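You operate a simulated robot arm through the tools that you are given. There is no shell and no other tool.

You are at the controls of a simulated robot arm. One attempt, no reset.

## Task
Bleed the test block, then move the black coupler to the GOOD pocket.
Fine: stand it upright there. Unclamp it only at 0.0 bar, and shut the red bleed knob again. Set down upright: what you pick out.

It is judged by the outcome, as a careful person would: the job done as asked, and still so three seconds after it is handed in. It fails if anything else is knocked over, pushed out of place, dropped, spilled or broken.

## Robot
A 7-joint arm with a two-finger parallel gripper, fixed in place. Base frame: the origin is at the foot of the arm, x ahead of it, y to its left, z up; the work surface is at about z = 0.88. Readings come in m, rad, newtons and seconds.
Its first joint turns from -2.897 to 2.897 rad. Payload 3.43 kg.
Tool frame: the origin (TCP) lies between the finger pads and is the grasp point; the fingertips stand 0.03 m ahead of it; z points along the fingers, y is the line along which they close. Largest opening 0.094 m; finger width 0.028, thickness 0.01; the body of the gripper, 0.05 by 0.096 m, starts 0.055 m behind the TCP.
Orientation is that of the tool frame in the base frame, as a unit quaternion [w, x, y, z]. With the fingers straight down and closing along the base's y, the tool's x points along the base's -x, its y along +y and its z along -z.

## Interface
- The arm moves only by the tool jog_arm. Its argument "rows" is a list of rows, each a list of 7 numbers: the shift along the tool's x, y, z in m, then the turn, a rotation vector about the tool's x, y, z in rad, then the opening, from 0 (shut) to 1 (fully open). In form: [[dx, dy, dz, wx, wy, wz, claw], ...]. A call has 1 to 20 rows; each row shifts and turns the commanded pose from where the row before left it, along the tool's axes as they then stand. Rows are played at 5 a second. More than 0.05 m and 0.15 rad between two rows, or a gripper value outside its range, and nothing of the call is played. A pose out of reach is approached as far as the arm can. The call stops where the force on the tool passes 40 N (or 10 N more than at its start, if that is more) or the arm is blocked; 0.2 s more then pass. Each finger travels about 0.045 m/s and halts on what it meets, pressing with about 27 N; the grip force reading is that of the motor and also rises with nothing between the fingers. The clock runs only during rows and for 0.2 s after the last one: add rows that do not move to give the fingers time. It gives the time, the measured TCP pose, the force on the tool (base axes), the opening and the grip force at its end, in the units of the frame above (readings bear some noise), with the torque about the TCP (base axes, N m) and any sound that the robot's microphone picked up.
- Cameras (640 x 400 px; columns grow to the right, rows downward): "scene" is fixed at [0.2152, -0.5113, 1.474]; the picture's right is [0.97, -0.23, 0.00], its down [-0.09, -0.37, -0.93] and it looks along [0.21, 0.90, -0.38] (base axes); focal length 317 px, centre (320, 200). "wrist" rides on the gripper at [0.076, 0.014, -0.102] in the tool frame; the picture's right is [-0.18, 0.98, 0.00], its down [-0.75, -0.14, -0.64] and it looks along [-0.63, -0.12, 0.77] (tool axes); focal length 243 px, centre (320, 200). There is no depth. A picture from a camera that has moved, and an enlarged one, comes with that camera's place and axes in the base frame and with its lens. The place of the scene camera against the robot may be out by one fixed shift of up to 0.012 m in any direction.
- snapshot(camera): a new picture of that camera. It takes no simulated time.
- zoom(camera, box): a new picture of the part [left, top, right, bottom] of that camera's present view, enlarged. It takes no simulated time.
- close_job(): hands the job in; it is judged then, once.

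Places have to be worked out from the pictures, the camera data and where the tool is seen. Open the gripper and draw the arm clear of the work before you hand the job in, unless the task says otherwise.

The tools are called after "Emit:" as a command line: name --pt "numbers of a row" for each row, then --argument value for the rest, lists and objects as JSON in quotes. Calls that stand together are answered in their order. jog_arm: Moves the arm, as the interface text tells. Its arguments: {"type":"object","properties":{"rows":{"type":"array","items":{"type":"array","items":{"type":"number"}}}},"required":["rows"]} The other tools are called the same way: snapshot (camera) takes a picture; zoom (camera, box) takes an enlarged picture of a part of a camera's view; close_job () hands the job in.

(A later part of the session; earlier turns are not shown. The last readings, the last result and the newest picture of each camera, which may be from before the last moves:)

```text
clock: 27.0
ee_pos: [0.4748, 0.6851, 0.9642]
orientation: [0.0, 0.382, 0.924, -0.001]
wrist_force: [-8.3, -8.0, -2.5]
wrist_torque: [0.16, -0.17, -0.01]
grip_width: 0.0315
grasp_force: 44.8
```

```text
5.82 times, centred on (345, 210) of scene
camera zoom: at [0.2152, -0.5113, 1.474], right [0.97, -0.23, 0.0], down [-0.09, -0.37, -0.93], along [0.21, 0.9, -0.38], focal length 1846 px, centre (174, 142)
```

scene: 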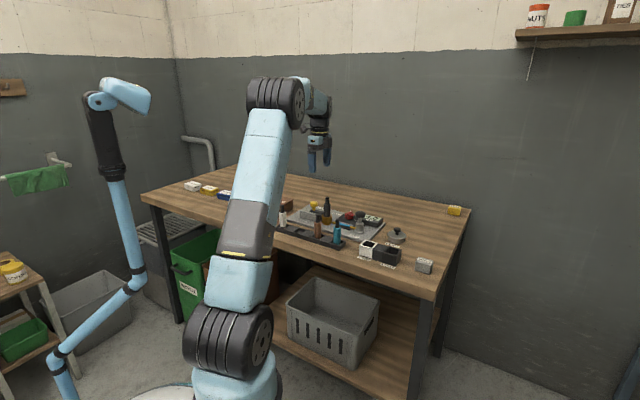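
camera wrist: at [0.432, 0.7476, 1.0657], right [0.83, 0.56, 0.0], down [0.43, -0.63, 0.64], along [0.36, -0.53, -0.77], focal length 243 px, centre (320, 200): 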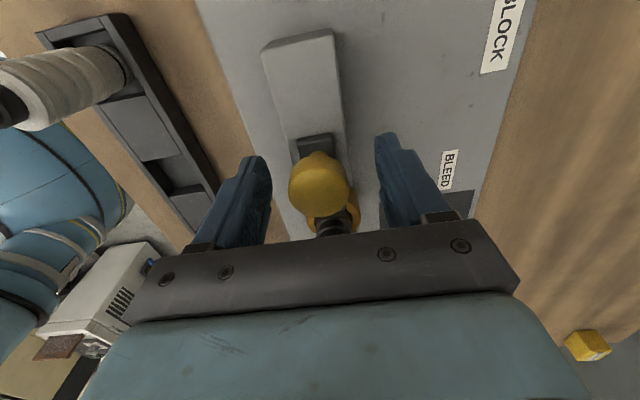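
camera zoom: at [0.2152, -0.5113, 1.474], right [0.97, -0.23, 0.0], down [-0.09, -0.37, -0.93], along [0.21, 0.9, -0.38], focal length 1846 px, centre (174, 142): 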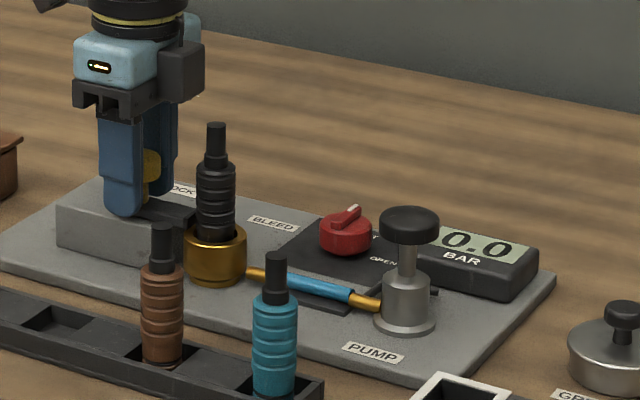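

The cap is held (0.0315 m wide) and the gauge shows 0.0 bar, so it's safe to unclamp. I relieve the side force and pull gently along the block, away from the coupler (tool +x).

Emit:
jog_arm --pt "0 -0.001 0 0 0 0 0.15" --pt "0.003 0 0 0 0 0 0.15" --pt "0.003 0 0 0 0 0 0.15" --pt "0.003 0 0 0 0 0 0.15" --pt "0.003 0 0 0 0 0 0.15" --pt "0 0 0 0 0 0 0.15"

Emit:
zoom --camera "wrist" --box '[240, 100, 400, 240]'

Emit:
zoom --camera "scene" --box '[290, 180, 400, 240]'

```text
clock: 28.4
ee_pos: [0.467, 0.6934, 0.9635]
orientation: [0.0, 0.383, 0.924, -0.001]
wrist_force: [1.3, 0.9, -5.4]
wrist_torque: [0.01, -0.37, -0.01]
grip_width: 0.0314
grasp_force: 44.9
```

```text
2.86 times, centred on (320, 170) of wrist
camera zoom: at [0.4229, 0.7557, 1.0659], right [0.82, 0.57, 0.0], down [0.43, -0.63, 0.64], along [0.36, -0.53, -0.77], focal length 693 px, centre (320, 286)
```

zoom: 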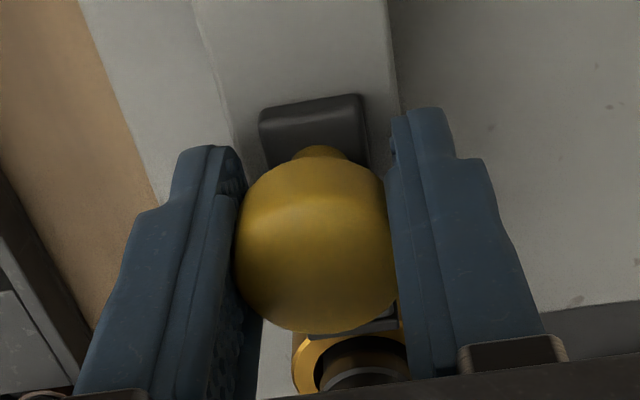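

```text
5.82 times, centred on (345, 210) of scene
camera zoom: at [0.2152, -0.5113, 1.474], right [0.97, -0.23, 0.0], down [-0.09, -0.37, -0.93], along [0.21, 0.9, -0.38], focal length 1846 px, centre (174, 142)
```

zoom: 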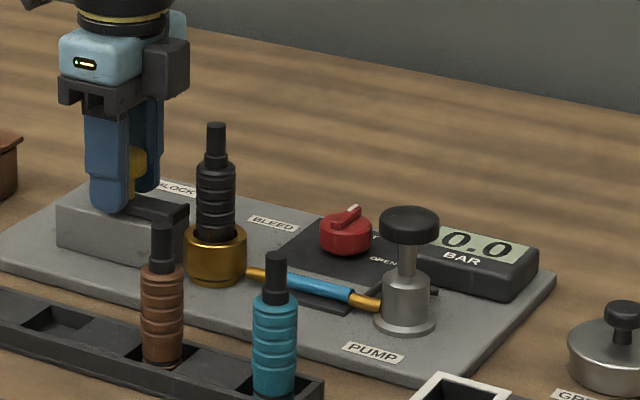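

The slide moves freely with the hand. I keep pulling until the bar is fully off the seat or reaches its stop.

Emit:
jog_arm --pt "0.004 0 0 0 0 0 0.15" --pt "0.004 0 0 0 0 0 0.15" --pt "0.004 0 0 0 0 0 0.15" --pt "0.004 0 0 0 0 0 0.15" --pt "0.004 0 0 0 0 0 0.15" --pt "0 0 0 0 0 0 0.15"

Emit:
zoom --camera "wrist" --box '[240, 100, 400, 240]'

Emit:
zoom --camera "scene" --box '[290, 180, 400, 240]'

```text
clock: 29.8
ee_pos: [0.4529, 0.7062, 0.9634]
orientation: [0.0, 0.383, 0.924, 0.0]
wrist_force: [9.0, -9.7, -0.9]
wrist_torque: [0.09, -0.25, -0.13]
grip_width: 0.0312
grasp_force: 45.3
```

```text
2.86 times, centred on (320, 170) of wrist
camera zoom: at [0.41, 0.7688, 1.0658], right [0.83, 0.56, 0.0], down [0.43, -0.63, 0.64], along [0.36, -0.53, -0.77], focal length 693 px, centre (320, 286)
```

zoom: 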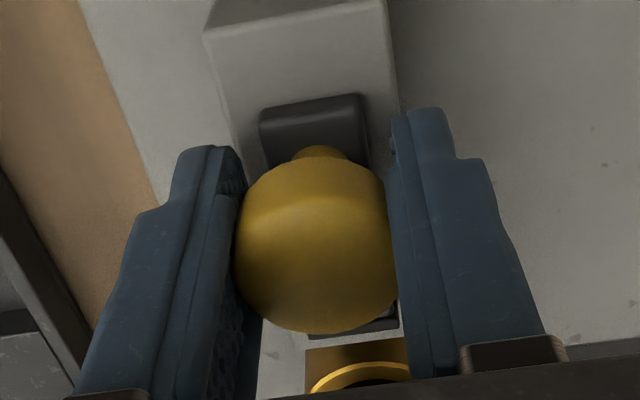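

```text
5.82 times, centred on (345, 210) of scene
camera zoom: at [0.2152, -0.5113, 1.474], right [0.97, -0.23, 0.0], down [-0.09, -0.37, -0.93], along [0.21, 0.9, -0.38], focal length 1846 px, centre (174, 142)
```

zoom: 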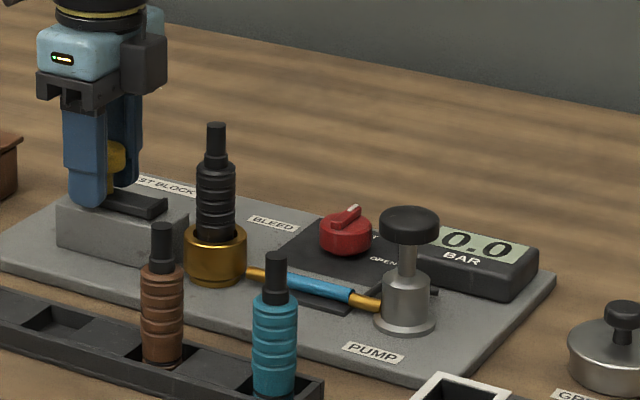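

The clamp bar is well clear of the seat, and the 13 N resisting force indicates its end stop. I ease back 1 mm, release, and lift.

Emit:
jog_arm --pt "-0.001 0 0 0 0 0 0.15" --pt "0 0 0 0 0 0 0.7" --pt "0 0 0 0 0 0 0.7" --pt "0 0 0 0 0 0 0.7" --pt "0 0 0 0 0 0 0.7" --pt "0 0 -0.025 0 0 0 0.7" --pt "0 0 -0.04 0 0 0 0.7" --pt "0 0 -0.045 0 0 0 0.7" --pt "0 0 -0.045 0 0 0 0.7" --pt "0 0 0 0 0 0 0.7"

Emit:
snapshot --camera "wrist"

Emit:
zoom --camera "wrist" --box '[250, 40, 410, 200]'

Emit:
zoom --camera "scene" --box '[290, 180, 400, 240]'

```text
clock: 32.0
ee_pos: [0.4521, 0.7068, 1.1189]
orientation: [0.0, 0.382, 0.924, 0.0]
wrist_force: [0.3, -0.5, -0.4]
wrist_torque: [0.02, 0.01, 0.0]
grip_width: 0.0658
grasp_force: 0.1
```

```text
taken
camera wrist: at [0.4093, 0.7691, 1.2209], right [0.83, 0.56, 0.0], down [0.43, -0.63, 0.64], along [0.36, -0.53, -0.77], focal length 243 px, centre (320, 200)
```

wrist: 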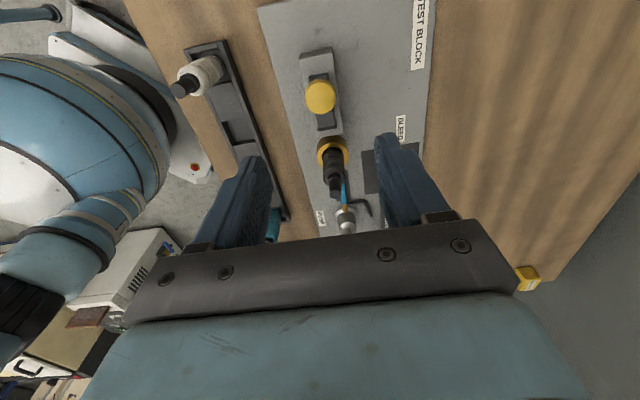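

```text
2.50 times, centred on (330, 120) of wrist
camera zoom: at [0.4093, 0.7691, 1.2209], right [0.83, 0.56, 0.0], down [0.43, -0.63, 0.64], along [0.36, -0.53, -0.77], focal length 606 px, centre (295, 400)
```

zoom: 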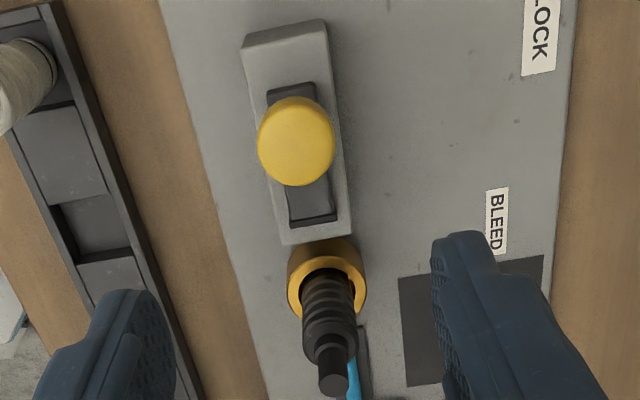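

```text
5.82 times, centred on (345, 210) of scene
camera zoom: at [0.2152, -0.5113, 1.474], right [0.97, -0.23, 0.0], down [-0.09, -0.37, -0.93], along [0.21, 0.9, -0.38], focal length 1846 px, centre (174, 142)
```

zoom: 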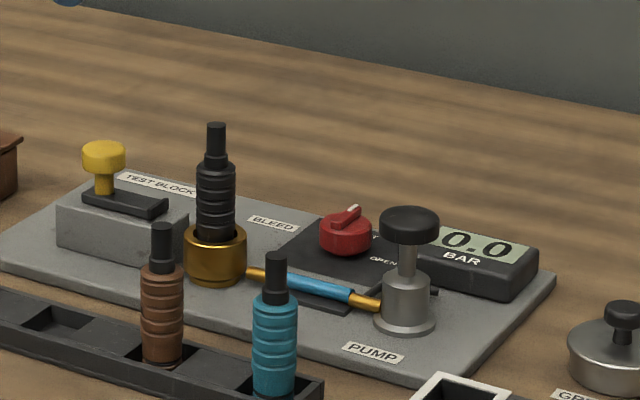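

The bar is off the seat, nothing else has moved, and the gauge is 0.0. I move along the board to hover above the black coupler at about (0.517, 0.640) and check alignment.

Emit:
jog_arm --pt "-0.0311 -0.0005 0 0 0 0 0.7" --pt "-0.0311 -0.0005 0 0 0 0 0.7" --pt "-0.0311 -0.0004 0 0 0 0 0.7" --pt "0 0 0 0 0 0 0.7" --pt "0 0 0 0 0 0 0.7"

Emit:
snapshot --camera "wrist"

Emit:
zoom --camera "wrist" --box '[250, 40, 410, 200]'

Emit:
zoom --camera "scene" --box '[290, 150, 400, 250]'

```text
clock: 33.2
ee_pos: [0.5177, 0.6397, 1.1188]
orientation: [0.0, 0.382, 0.924, 0.0]
wrist_force: [-0.4, 0.3, 0.0]
wrist_torque: [0.04, 0.02, 0.0]
grip_width: 0.0657
grasp_force: 0.2
```

```text
taken
camera wrist: at [0.4743, 0.7019, 1.2208], right [0.82, 0.57, 0.0], down [0.43, -0.63, 0.64], along [0.36, -0.53, -0.77], focal length 243 px, centre (320, 200)
```

wrist: 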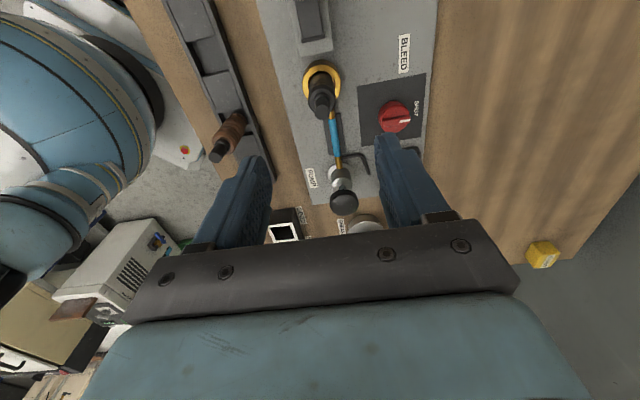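

```text
2.50 times, centred on (330, 120) of wrist
camera zoom: at [0.4743, 0.7019, 1.2208], right [0.82, 0.57, 0.0], down [0.43, -0.63, 0.64], along [0.36, -0.53, -0.77], focal length 606 px, centre (295, 400)
```

zoom: 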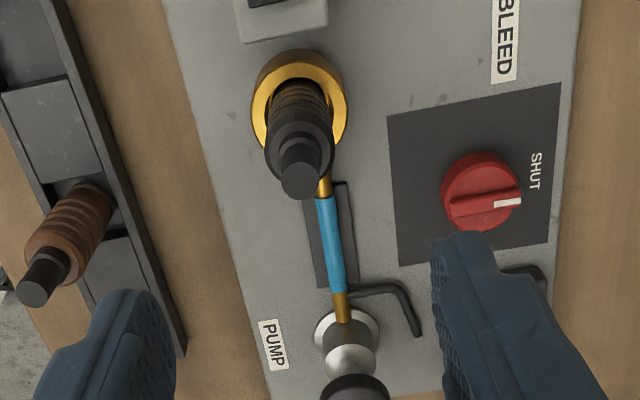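

```text
4.00 times, centred on (345, 200) of scene
camera zoom: at [0.2152, -0.5113, 1.474], right [0.97, -0.23, 0.0], down [-0.09, -0.37, -0.93], along [0.21, 0.9, -0.38], focal length 1269 px, centre (220, 200)
```

zoom: 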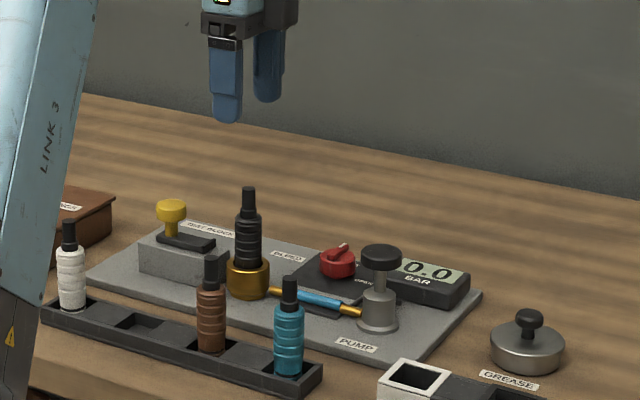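

The coupler tip is about 1.6 mm toward tool +y and 2 mm toward −x of the TCP axis, with its top at about z 1.002 and the seat rim at about 0.917. I correct and descend to TCP z about 0.957 with fingers straddling the ribbed body.

Emit:
jog_arm --pt "-0.002 0.0016 0.03 0 0 0 0.7" --pt "0 0 0.035 0 0 0 0.7" --pt "0 0 0.035 0 0 0 0.7" --pt "0 0 0.025 0 0 0 0.7" --pt "0 0 0.02 0 0 0 0.7" --pt "0 0 0.01 0 0 0 0.7" --pt "0 0 0.007 0 0 0 0.7" --pt "0 0 0 0 0 0 0.7" --pt "0 0 0 0 0 0 0.7"

Emit:
snapshot --camera "wrist"

Emit:
zoom --camera "scene" --box '[290, 180, 400, 250]'

```text
clock: 35.2
ee_pos: [0.5201, 0.6391, 0.9561]
orientation: [0.0, 0.383, 0.924, 0.001]
wrist_force: [0.6, 0.3, 0.4]
wrist_torque: [-0.02, 0.02, -0.03]
grip_width: 0.0658
grasp_force: 0.2
```

```text
taken
camera wrist: at [0.4764, 0.7017, 1.0584], right [0.83, 0.56, 0.0], down [0.43, -0.63, 0.64], along [0.36, -0.53, -0.77], focal length 243 px, centre (320, 200)
```

wrist: 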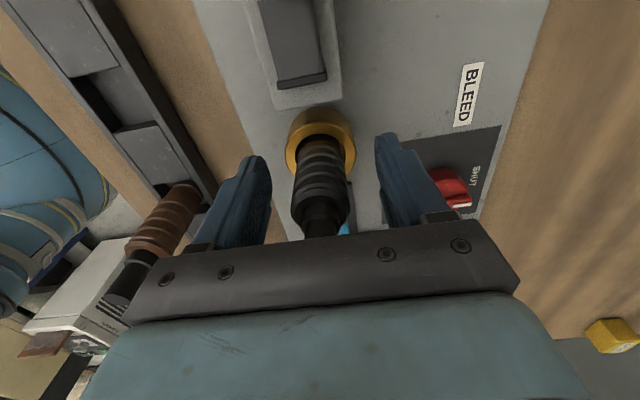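

```text
5.71 times, centred on (345, 215) of scene
camera zoom: at [0.2152, -0.5113, 1.474], right [0.97, -0.23, 0.0], down [-0.09, -0.37, -0.93], along [0.21, 0.9, -0.38], focal length 1813 px, centre (177, 114)
```

zoom: 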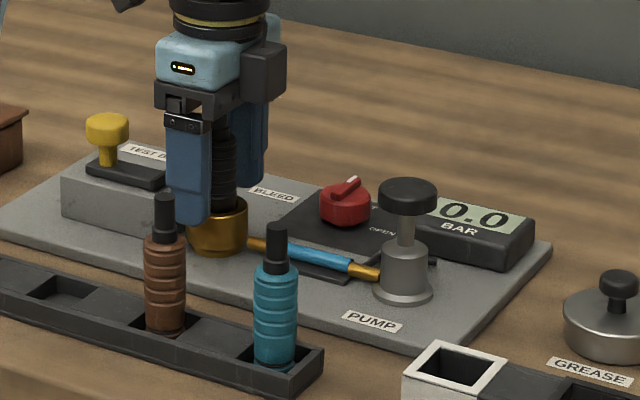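

The coupler is centred between the fingers with no contact. I close on its body.

Emit:
jog_arm --pt "0 0 0 0 0 0 0.45" --pt "0 0 0 0 0 0 0.3" --pt "0 0 0 0 0 0 0.1" --pt "0 0 0 0 0 0 0.1" --pt "0 0 0 0 0 0 0.1"

Emit:
zoom --camera "wrist" --box '[240, 90, 400, 250]'

Emit:
zoom --camera "scene" --box '[290, 180, 400, 250]'

```text
clock: 36.4
ee_pos: [0.5202, 0.6396, 0.9563]
orientation: [0.0, 0.383, 0.924, 0.0]
wrist_force: [-0.3, 0.0, -1.0]
wrist_torque: [-0.03, 0.01, 0.01]
grip_width: 0.0272
grasp_force: 26.6
```

```text
2.50 times, centred on (320, 170) of wrist
camera zoom: at [0.4764, 0.7017, 1.0585], right [0.83, 0.56, 0.0], down [0.43, -0.63, 0.64], along [0.36, -0.53, -0.77], focal length 606 px, centre (320, 275)
```

zoom: 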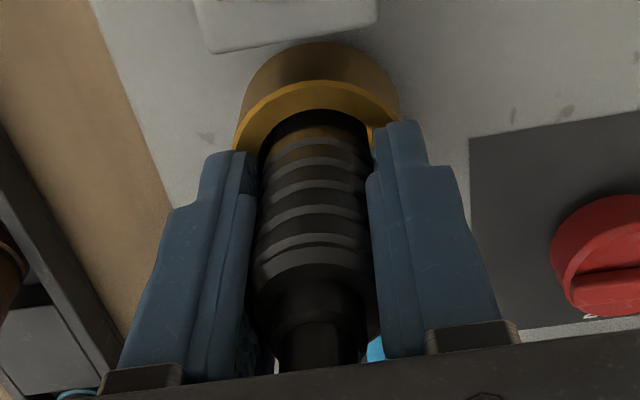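

```text
5.71 times, centred on (345, 215) of scene
camera zoom: at [0.2152, -0.5113, 1.474], right [0.97, -0.23, 0.0], down [-0.09, -0.37, -0.93], along [0.21, 0.9, -0.38], focal length 1813 px, centre (177, 114)
```

zoom: 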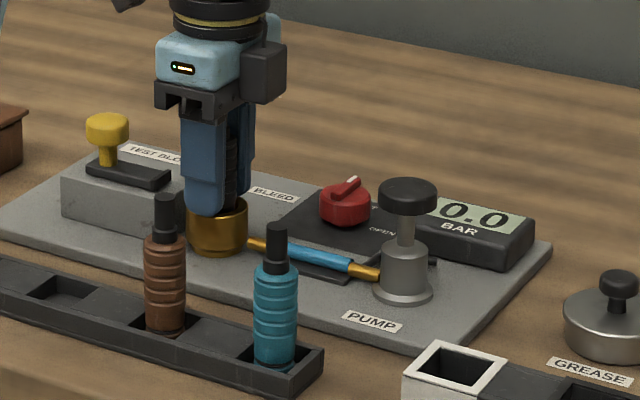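

The coupler is held firmly (0.027 m wide) with negligible side force. I lift straight up slowly out of the seat, the first 30 mm while watching forces.

Emit:
jog_arm --pt "0 0 0 0 0 0 0.1" --pt "0 0 -0.004 0 0 0 0.1" --pt "0 0 -0.006 0 0 0 0.1" --pt "0 0 -0.008 0 0 0 0.1" --pt "0 0 -0.012 0 0 0 0.1" --pt "0 0 0 0 0 0 0.1"

Emit:
zoom --camera "wrist" --box '[240, 90, 400, 250]'

Emit:
zoom --camera "scene" --box '[290, 180, 400, 250]'

```text
clock: 37.8
ee_pos: [0.521, 0.6391, 0.9857]
orientation: [0.0, 0.383, 0.924, 0.0]
wrist_force: [-0.6, 0.2, 0.0]
wrist_torque: [-0.01, -0.08, 0.0]
grip_width: 0.0271
grasp_force: 27.1
```

```text
2.50 times, centred on (320, 170) of wrist
camera zoom: at [0.4765, 0.7014, 1.0886], right [0.83, 0.56, 0.0], down [0.43, -0.63, 0.64], along [0.36, -0.53, -0.77], focal length 606 px, centre (320, 275)
```

zoom: 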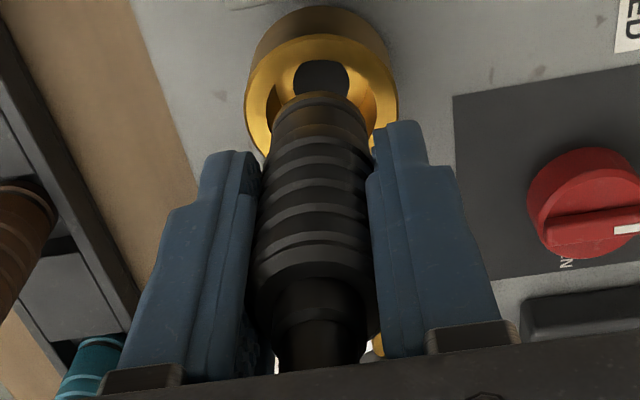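

```text
5.71 times, centred on (345, 215) of scene
camera zoom: at [0.2152, -0.5113, 1.474], right [0.97, -0.23, 0.0], down [-0.09, -0.37, -0.93], along [0.21, 0.9, -0.38], focal length 1813 px, centre (177, 114)
```

zoom: 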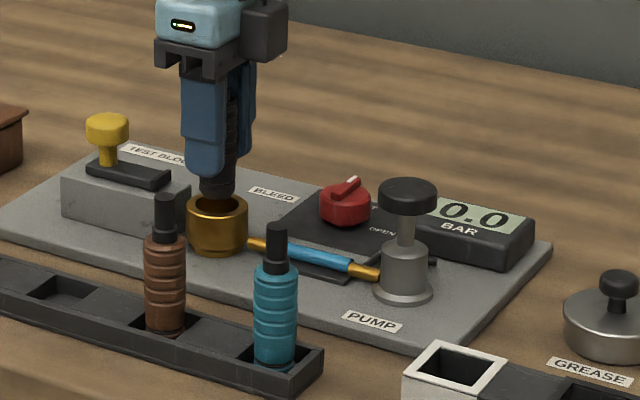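

The coupler comes out freely, with its bottom about 63 mm below the TCP. I lift it to about z 1.12 before travelling.

Emit:
jog_arm --pt "0 0 -0.02 0 0 0 0.1" --pt "0 0 -0.03 0 0 0 0.1" --pt "0 0 -0.03 0 0 0 0.1" --pt "0 0 -0.03 0 0 0 0.1" --pt "0 0 -0.025 0 0 0 0.1" --pt "0 0 0 0 0 0 0.1" --pt "0 0 0 0 0 0 0.1"

Emit:
snapshot --camera "wrist"

Emit:
zoom --camera "scene" --box '[280, 130, 430, 280]'

```text
clock: 39.4
ee_pos: [0.5184, 0.6393, 1.1214]
orientation: [0.0, 0.383, 0.924, 0.0]
wrist_force: [-0.4, 0.0, 0.4]
wrist_torque: [-0.02, -0.03, -0.03]
grip_width: 0.0271
grasp_force: 27.3
```

```text
taken
camera wrist: at [0.4757, 0.7018, 1.2246], right [0.83, 0.56, 0.0], down [0.43, -0.63, 0.64], along [0.36, -0.53, -0.77], focal length 243 px, centre (320, 200)
```

wrist: 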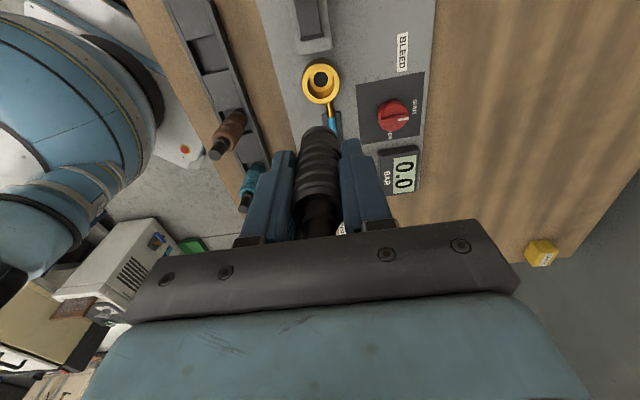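

```text
2.67 times, centred on (355, 205) of scene
camera zoom: at [0.2152, -0.5113, 1.474], right [0.97, -0.23, 0.0], down [-0.09, -0.37, -0.93], along [0.21, 0.9, -0.38], focal length 846 px, centre (227, 187)
```

zoom: 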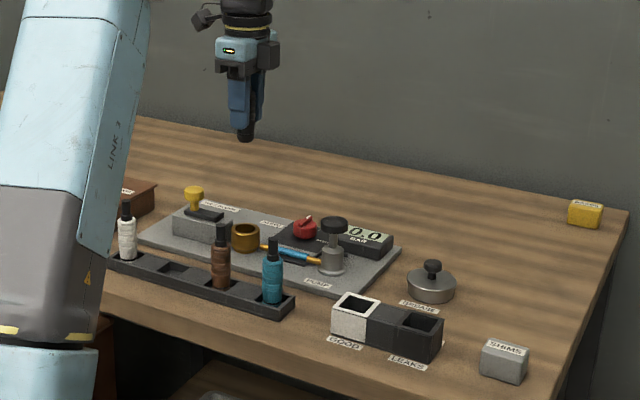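

The gauge holds at 0.0, the seat is empty and the coupler hangs straight. I carry it at z about 1.12 to a hover above the GOOD pocket, estimated at (0.606, 0.391).

Emit:
jog_arm --pt "-0.03393 -0.01623 0 0 0 0 0.1" --pt "-0.03393 -0.01623 0 0 0 0 0.1" --pt "-0.03393 -0.01623 0 0 0 0 0.1" --pt "-0.03393 -0.01623 0 0 0 0 0.1" --pt "-0.03393 -0.01623 0 0 0 0 0.1" --pt "-0.03393 -0.01623 0 0 0 0 0.1" --pt "-0.03393 -0.01623 0 0 0 0 0.1" --pt "0 0 0 0 0 0 0.1" --pt "0 0 0 0 0 0 0.1"

Emit:
snapshot --camera "wrist"

Emit:
zoom --camera "wrist" --box '[250, 30, 390, 170]'

Emit:
zoom --camera "scene" --box '[310, 130, 460, 290]'

```text
clock: 41.4
ee_pos: [0.6072, 0.3909, 1.1215]
orientation: [0.0, 0.383, 0.924, 0.0]
wrist_force: [0.1, 0.1, -0.6]
wrist_torque: [-0.01, -0.02, -0.05]
grip_width: 0.0266
grasp_force: 26.5
```

```text
taken
camera wrist: at [0.5641, 0.4536, 1.2247], right [0.82, 0.57, 0.0], down [0.43, -0.63, 0.64], along [0.36, -0.53, -0.77], focal length 243 px, centre (320, 200)
```

wrist: 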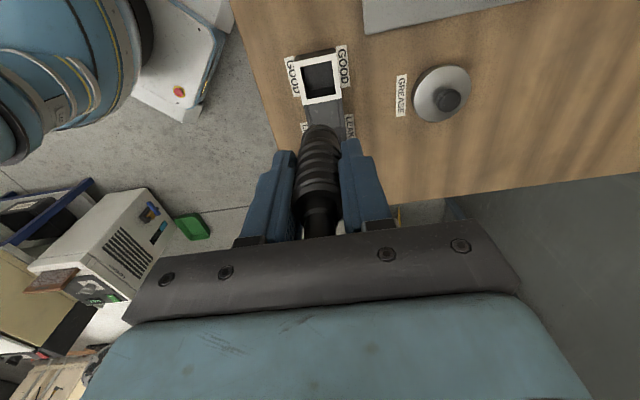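

```text
2.86 times, centred on (320, 100) of wrist
camera zoom: at [0.5641, 0.4536, 1.2247], right [0.82, 0.57, 0.0], down [0.43, -0.63, 0.64], along [0.36, -0.53, -0.77], focal length 693 px, centre (320, 486)
```

zoom: 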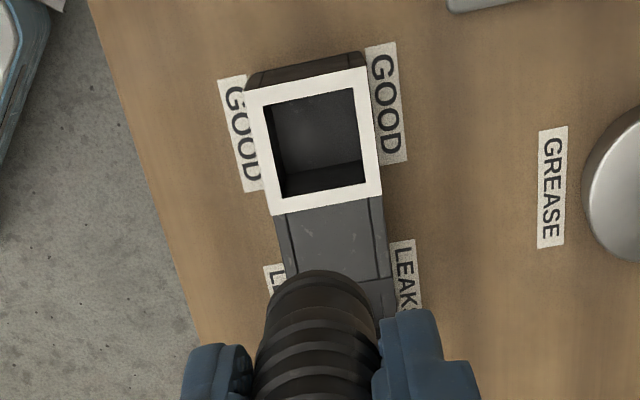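

```text
2.50 times, centred on (385, 210) of scene
camera zoom: at [0.2152, -0.5113, 1.474], right [0.97, -0.23, 0.0], down [-0.09, -0.37, -0.93], along [0.21, 0.9, -0.38], focal length 793 px, centre (158, 175)
```

zoom: 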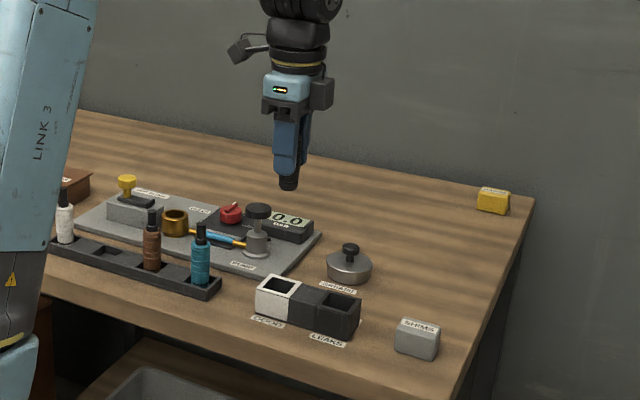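

The pocket opening centre appears about 3.7 mm toward tool +x and 1 mm toward −y of the axis below the TCP. I correct that and descend until the coupler's bottom is about 20 mm above the pocket, then check again.

Emit:
jog_arm --pt "0.0037 -0.001 0.02 0 0 0 0.1" --pt "0 0 0.03 0 0 0 0.1" --pt "0 0 0.03 0 0 0 0.1" --pt "0 0 0.025 0 0 0 0.1" --pt "0 0 0.0125 0 0 0 0.1" --pt "0 0 0 0 0 0 0.1" --pt "0 0 0 0 0 0 0.1"

Emit:
snapshot --camera "wrist"

Emit:
zoom --camera "wrist" --box '[250, 50, 390, 190]'

Emit:
zoom --camera "scene" --box '[340, 190, 430, 280]'

```text
clock: 43.0
ee_pos: [0.6062, 0.3933, 1.004]
orientation: [0.0, 0.382, 0.924, 0.0]
wrist_force: [-0.7, 0.2, -0.3]
wrist_torque: [-0.03, 0.02, 0.03]
grip_width: 0.0268
grasp_force: 27.4
```

```text
taken
camera wrist: at [0.562, 0.4558, 1.1062], right [0.83, 0.56, 0.0], down [0.43, -0.63, 0.64], along [0.36, -0.53, -0.77], focal length 243 px, centre (320, 200)
```

wrist: 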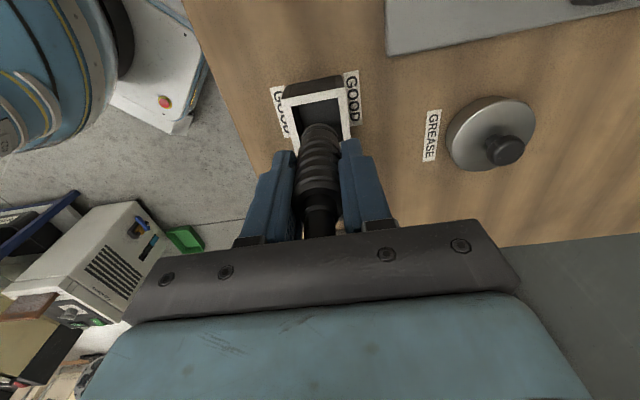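

```text
2.86 times, centred on (320, 120) of wrist
camera zoom: at [0.562, 0.4558, 1.1062], right [0.83, 0.56, 0.0], down [0.43, -0.63, 0.64], along [0.36, -0.53, -0.77], focal length 693 px, centre (320, 429)
```

zoom: 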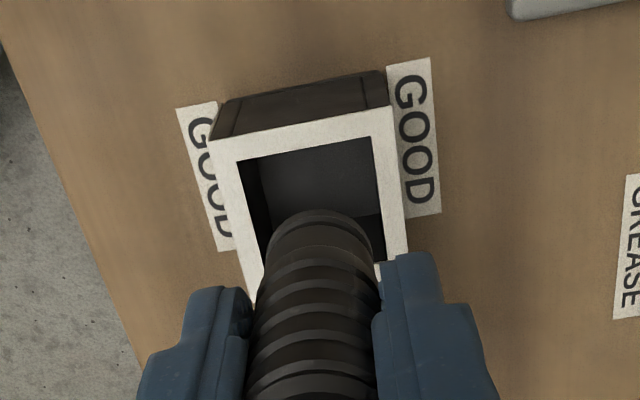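

```text
4.44 times, centred on (385, 235) of scene
camera zoom: at [0.2152, -0.5113, 1.474], right [0.97, -0.23, 0.0], down [-0.09, -0.37, -0.93], along [0.21, 0.9, -0.38], focal length 1410 px, centre (31, 44)
```

zoom: 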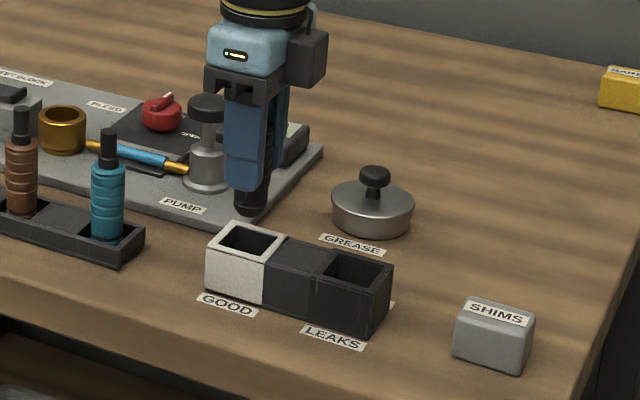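

The pocket's top face is at about z 0.910, with an opening about 37.6 mm square. My estimates put the centre 2–3 mm toward tool −x and 1.5 mm toward −y; I zoom in from both cameras to check the coupler's own offset before inserting.

Emit:
zoom --camera "scene" --box '[375, 220, 415, 260]'

Emit:
zoom --camera "wrist" --box '[280, 70, 360, 150]'

```text
10.00 times, centred on (395, 240) of scene
camera zoom: at [0.2152, -0.5113, 1.474], right [0.97, -0.23, 0.0], down [-0.09, -0.37, -0.93], along [0.21, 0.9, -0.38], focal length 3173 px, centre (-430, -200)
```

zoom: 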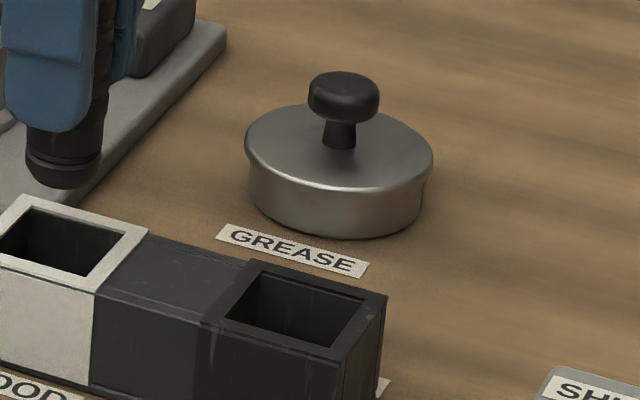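

```text
5.00 times, centred on (320, 110) of wrist
camera zoom: at [0.562, 0.4558, 1.1062], right [0.83, 0.56, 0.0], down [0.43, -0.63, 0.64], along [0.36, -0.53, -0.77], focal length 1213 px, centre (320, 650)
```

zoom: 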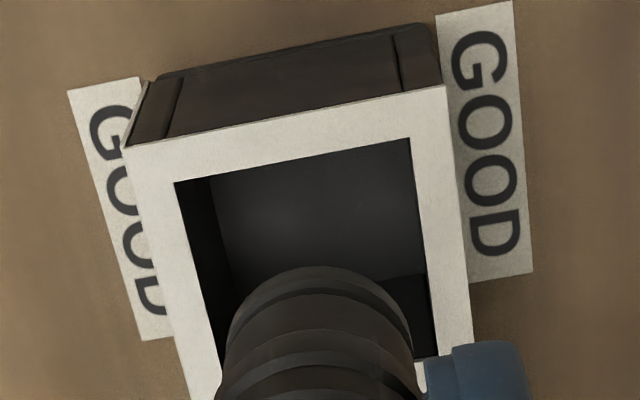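

I take a better-placed enlargement of the coupler's end above the GOOD pocket.

Emit:
zoom --camera "scene" --box '[370, 220, 410, 260]'

Emit:
zoom --camera "scene" --box '[368, 212, 406, 260]'

```text
10.00 times, centred on (390, 240) of scene
camera zoom: at [0.2152, -0.5113, 1.474], right [0.97, -0.23, 0.0], down [-0.09, -0.37, -0.93], along [0.21, 0.9, -0.38], focal length 3173 px, centre (-380, -200)
```

zoom: 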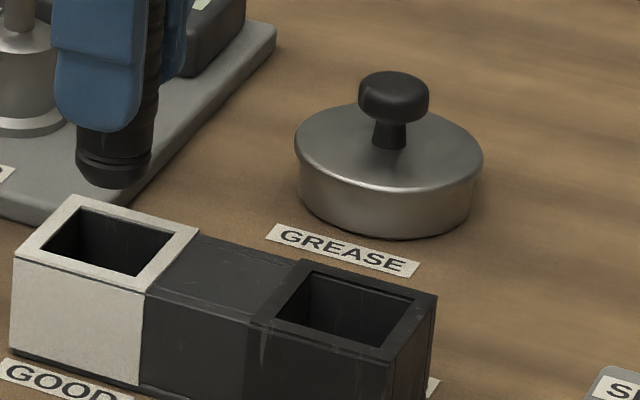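

```text
8.33 times, centred on (387, 236) of scene
camera zoom: at [0.2152, -0.5113, 1.474], right [0.97, -0.23, 0.0], down [-0.09, -0.37, -0.93], along [0.21, 0.9, -0.38], focal length 2644 px, centre (-238, -100)
```

zoom: 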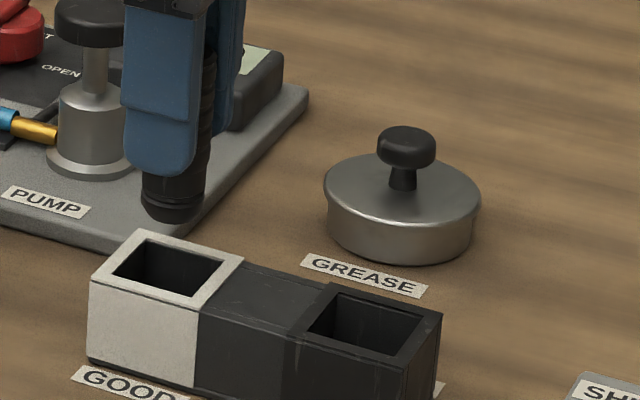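

Both views agree that the coupler is centred over the opening along tool x and about 1.5 mm off in y. I correct y by −1.5 mm and lower it into the pocket to TCP z about 0.962, bottom still above the floor.

Emit:
jog_arm --pt "0 -0.0015 0.005 0 0 0 0.1" --pt "0 0 0.01 0 0 0 0.1" --pt "0 0 0.01 0 0 0 0.1" --pt "0 0 0.009 0 0 0 0.1" --pt "0 0 0.008 0 0 0 0.1" --pt "0 0 0 0 0 0 0.1"

Emit:
zoom --camera "wrist" --box '[280, 70, 360, 150]'

Emit:
zoom --camera "scene" --box '[368, 212, 406, 260]'

```text
clock: 44.4
ee_pos: [0.6037, 0.3922, 0.9619]
orientation: [0.0, 0.383, 0.924, -0.001]
wrist_force: [0.8, -0.1, 0.0]
wrist_torque: [0.01, 0.0, 0.02]
grip_width: 0.0268
grasp_force: 26.8
```

```text
5.00 times, centred on (320, 110) of wrist
camera zoom: at [0.5605, 0.4541, 1.0641], right [0.83, 0.56, 0.0], down [0.43, -0.63, 0.64], along [0.36, -0.53, -0.77], focal length 1213 px, centre (320, 650)
```

zoom: 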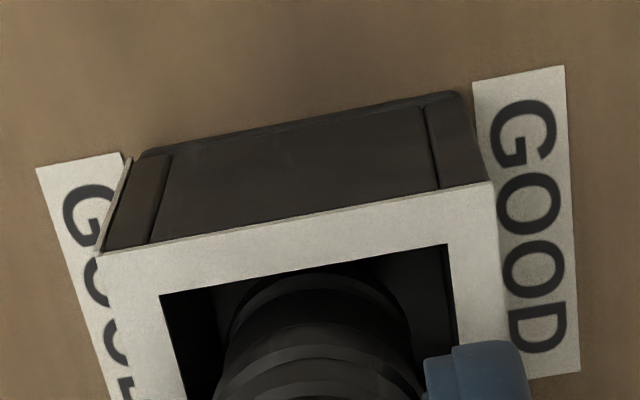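

```text
8.33 times, centred on (387, 236) of scene
camera zoom: at [0.2152, -0.5113, 1.474], right [0.97, -0.23, 0.0], down [-0.09, -0.37, -0.93], along [0.21, 0.9, -0.38], focal length 2644 px, centre (-238, -100)
```

zoom: 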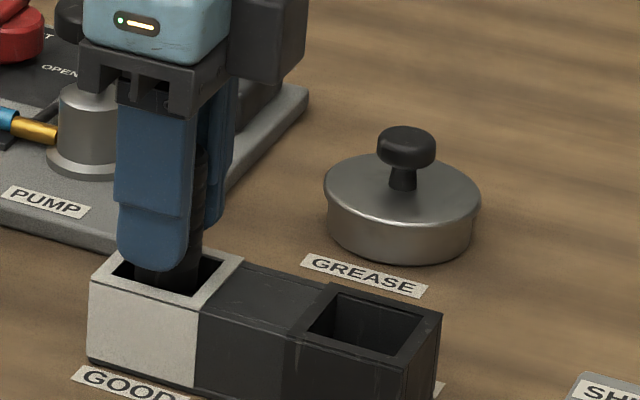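

The coupler is inside the opening with gaps on all sides. I lower slowly in small steps to feel for the pocket floor.

Emit:
jog_arm --pt "0 0 0.003 0 0 0 0.1" --pt "0 0 0.003 0 0 0 0.1" --pt "0 0 0.002 0 0 0 0.1" --pt "0 0 0 0 0 0 0.1"

```text
clock: 45.4
ee_pos: [0.6041, 0.3931, 0.954]
orientation: [0.0, 0.382, 0.924, 0.0]
wrist_force: [-0.3, 0.0, -1.1]
wrist_torque: [-0.03, -0.02, 0.02]
grip_width: 0.027
grasp_force: 26.7
```

No contact yet at z 0.954. I continue in 1.5 mm steps.

Emit:
jog_arm --pt "0 0 0.0015 0 0 0 0.1" --pt "0 0 0.0015 0 0 0 0.1" --pt "0 0 0 0 0 0 0.1"

Emit:
zoom --camera "scene" --box '[368, 212, 406, 260]'

```text
clock: 46.2
ee_pos: [0.6043, 0.3924, 0.9509]
orientation: [0.0, 0.383, 0.924, 0.0]
wrist_force: [-0.7, -0.5, -1.1]
wrist_torque: [-0.01, 0.0, 0.0]
grip_width: 0.0267
grasp_force: 27.1
```

```text
8.33 times, centred on (387, 236) of scene
camera zoom: at [0.2152, -0.5113, 1.474], right [0.97, -0.23, 0.0], down [-0.09, -0.37, -0.93], along [0.21, 0.9, -0.38], focal length 2644 px, centre (-238, -100)
```

zoom: 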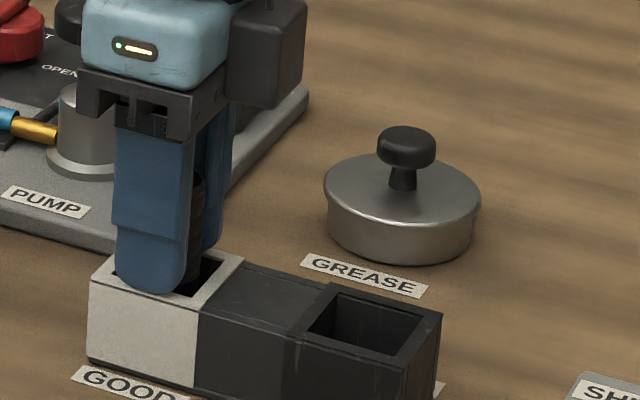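

Still no contact at z 0.951; the fingertips (0.921) are only a few mm above the pocket rim now. I proceed in 1 mm steps, watching for a light upward force.

Emit:
jog_arm --pt "0 0 0.001 0 0 0 0.1" --pt "0 0 0.001 0 0 0 0.1" --pt "0 0 0 0 0 0 0.1"

Emit:
zoom --camera "scene" --box '[372, 230, 402, 260]'

Emit:
zoom --camera "wrist" --box '[250, 80, 390, 220]'

```text
clock: 47.0
ee_pos: [0.6036, 0.3919, 0.9507]
orientation: [0.0, 0.383, 0.924, 0.001]
wrist_force: [0.6, -1.3, 13.2]
wrist_torque: [-0.21, 0.17, 0.06]
grip_width: 0.0269
grasp_force: 27.4
```

```text
13.33 times, centred on (387, 245) of scene
camera zoom: at [0.2152, -0.5113, 1.474], right [0.97, -0.23, 0.0], down [-0.09, -0.37, -0.93], along [0.21, 0.9, -0.38], focal length 4230 px, centre (-573, -400)
```

zoom: 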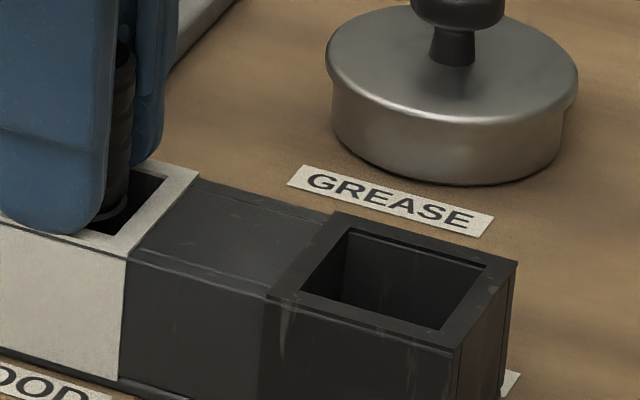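

```text
2.86 times, centred on (320, 150) of wrist
camera zoom: at [0.5603, 0.4544, 1.0523], right [0.83, 0.56, 0.0], down [0.43, -0.63, 0.64], along [0.36, -0.53, -0.77], focal length 693 px, centre (320, 343)
```

zoom: 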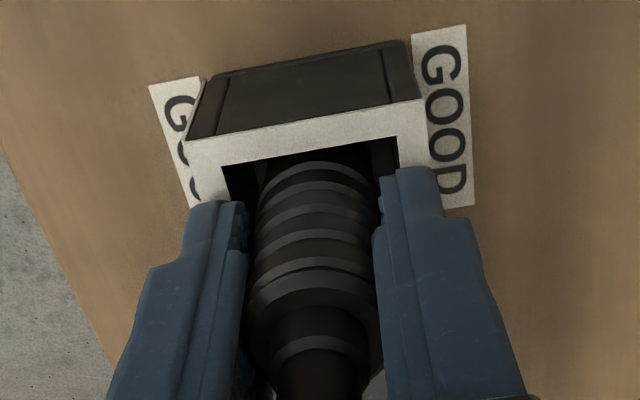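

The 13 N upward force with its torque points to contact about 20 mm to the −y side: a fingertip resting on the pocket rim, with the coupler's foot only about 1–3 mm above the floor. I lift 2 mm off the rim and ease the fingers open just past the coupler's width so it settles, guided, to the floor.

Emit:
jog_arm --pt "0 0 -0.002 0 0 0 0.1" --pt "0 0 0 0 0 0 0.1" --pt "0 0 0 0 0 0 0.27" --pt "0 0 0 0 0 0 0.29" --pt "0 0 0 0 0 0 0.3" --pt "0 0 0 0 0 0 0.31" --pt "0 0 0 0 0 0 0.31" --pt "0 0 0 0 0 0 0.31"

Emit:
zoom --camera "scene" --box '[362, 200, 402, 260]'

Emit:
zoom --camera "wrist" --box '[250, 80, 390, 240]'

```text
clock: 48.8
ee_pos: [0.6036, 0.3918, 0.9504]
orientation: [0.0, 0.382, 0.924, 0.0]
wrist_force: [0.1, 0.1, -0.2]
wrist_torque: [0.02, -0.01, -0.03]
grip_width: 0.0291
grasp_force: 0.1
```

```text
6.67 times, centred on (382, 230) of scene
camera zoom: at [0.2152, -0.5113, 1.474], right [0.97, -0.23, 0.0], down [-0.09, -0.37, -0.93], along [0.21, 0.9, -0.38], focal length 2115 px, centre (-93, 0)
```

zoom: 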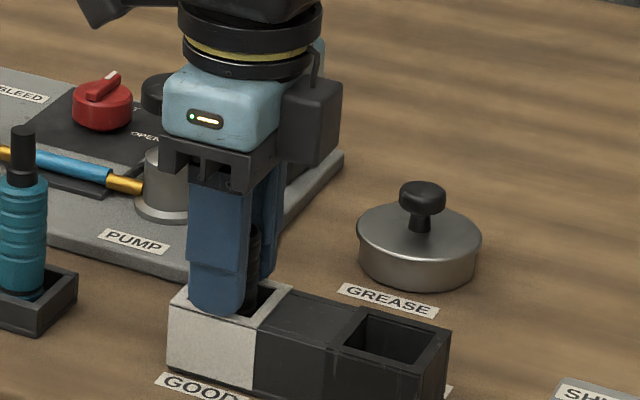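

```text
2.50 times, centred on (320, 160) of wrist
camera zoom: at [0.5603, 0.4542, 1.0535], right [0.83, 0.56, 0.0], down [0.43, -0.63, 0.64], along [0.36, -0.53, -0.77], focal length 606 px, centre (320, 300)
```

zoom: 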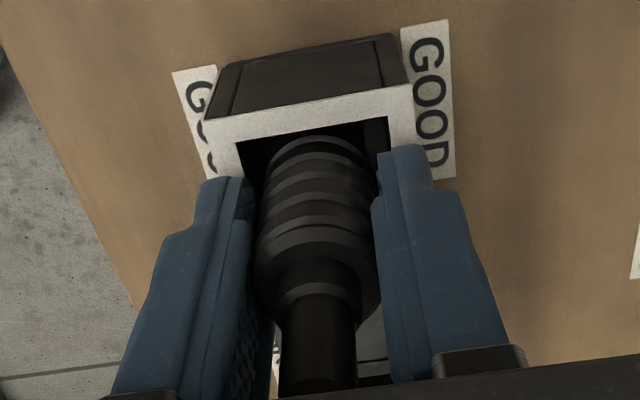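

The coupler has settled in the pocket (no force, the tip sits lower between the fingers) and looks upright. I open the fingers further, symmetrically, and look again before lifting.

Emit:
jog_arm --pt "0 0 0 0 0 0 0.35" --pt "0 0 0 0 0 0 0.42" --pt "0 0 0 0 0 0 0.5" --pt "0 0 0 0 0 0 0.6" --pt "0 0 0 0 0 0 0.6" --pt "0 0 0 0 0 0 0.6"

Emit:
zoom --camera "scene" --box '[362, 200, 402, 260]'

Emit:
zoom --camera "wrist" --box '[250, 80, 390, 240]'

```text
clock: 50.2
ee_pos: [0.6042, 0.3915, 0.9515]
orientation: [0.0, 0.382, 0.924, 0.0]
wrist_force: [0.2, -1.3, 0.1]
wrist_torque: [-0.01, 0.01, 0.0]
grip_width: 0.0565
grasp_force: 0.2
```

```text
6.67 times, centred on (382, 230) of scene
camera zoom: at [0.2152, -0.5113, 1.474], right [0.97, -0.23, 0.0], down [-0.09, -0.37, -0.93], along [0.21, 0.9, -0.38], focal length 2115 px, centre (-93, 0)
```

zoom: 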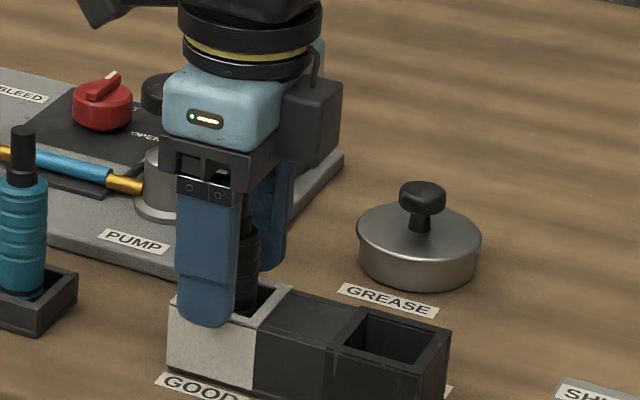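

```text
2.50 times, centred on (320, 160) of wrist
camera zoom: at [0.5603, 0.4542, 1.0536], right [0.83, 0.56, 0.0], down [0.43, -0.63, 0.64], along [0.36, -0.53, -0.77], focal length 606 px, centre (320, 300)
```

zoom: 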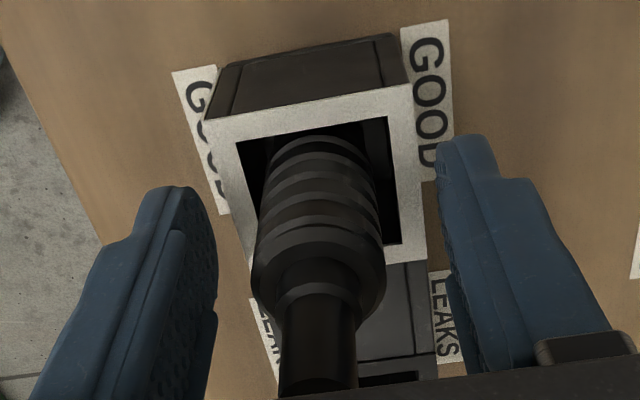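

The fingers are clear of the coupler, which stands upright in the GOOD pocket. I lift straight up, slowly at first.

Emit:
jog_arm --pt "0 0 -0.01 0 0 0 0.6" --pt "0 0 -0.02 0 0 0 0.6" --pt "0 0 -0.03 0 0 0 0.6" --pt "0 0 -0.04 0 0 0 0.6" --pt "0 0 -0.045 0 0 0 0.6" --pt "0 0 -0.045 0 0 0 0.6" --pt "0 0 0 0 0 0 0.6"

Emit:
snapshot --camera "wrist"

Emit:
zoom --camera "scene" --box '[270, 170, 440, 280]'

Emit:
zoom --camera "scene" --box '[350, 205, 420, 265]'

```text
clock: 51.8
ee_pos: [0.6036, 0.3925, 1.1415]
orientation: [0.0, 0.383, 0.924, 0.0]
wrist_force: [-0.4, -0.2, 0.6]
wrist_torque: [0.01, 0.01, 0.02]
grip_width: 0.0562
grasp_force: 0.1
```

```text
taken
camera wrist: at [0.56, 0.454, 1.2438], right [0.83, 0.56, 0.0], down [0.43, -0.63, 0.64], along [0.36, -0.53, -0.77], focal length 243 px, centre (320, 200)
```

wrist: 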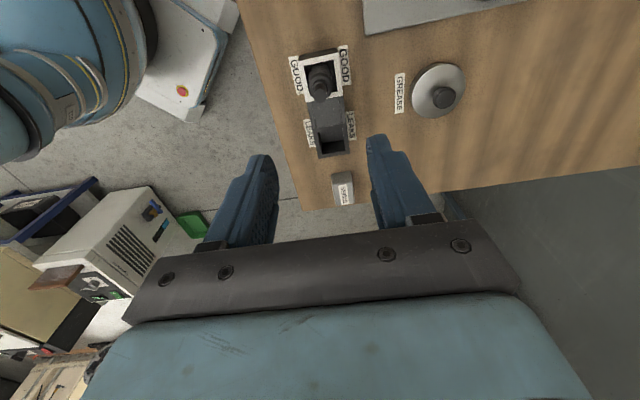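

```text
3.64 times, centred on (355, 225) of scene
camera zoom: at [0.2152, -0.5113, 1.474], right [0.97, -0.23, 0.0], down [-0.09, -0.37, -0.93], along [0.21, 0.9, -0.38], focal length 1154 px, centre (193, 109)
```

zoom: 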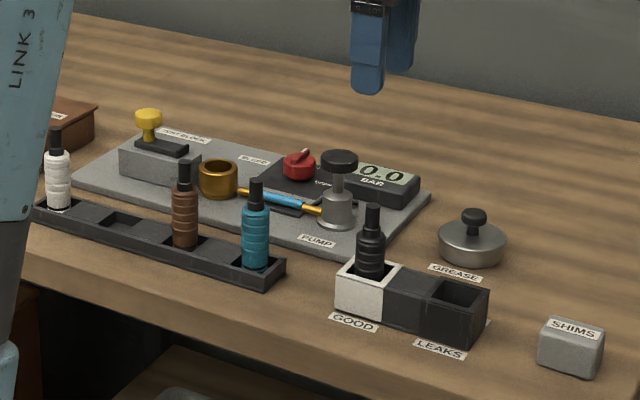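

```text
6.67 times, centred on (385, 235) of scene
camera zoom: at [0.2152, -0.5113, 1.474], right [0.97, -0.23, 0.0], down [-0.09, -0.37, -0.93], along [0.21, 0.9, -0.38], focal length 2115 px, centre (-113, -33)
```

zoom: 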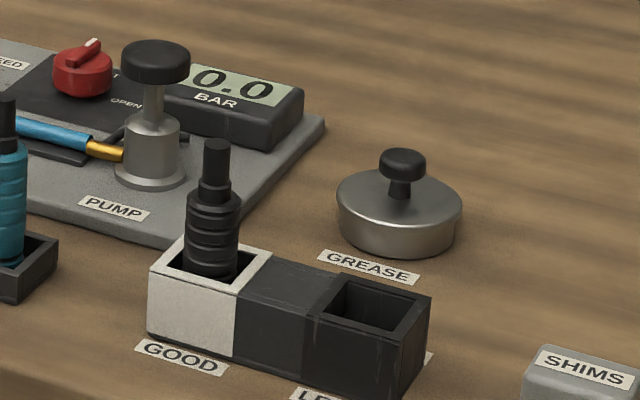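

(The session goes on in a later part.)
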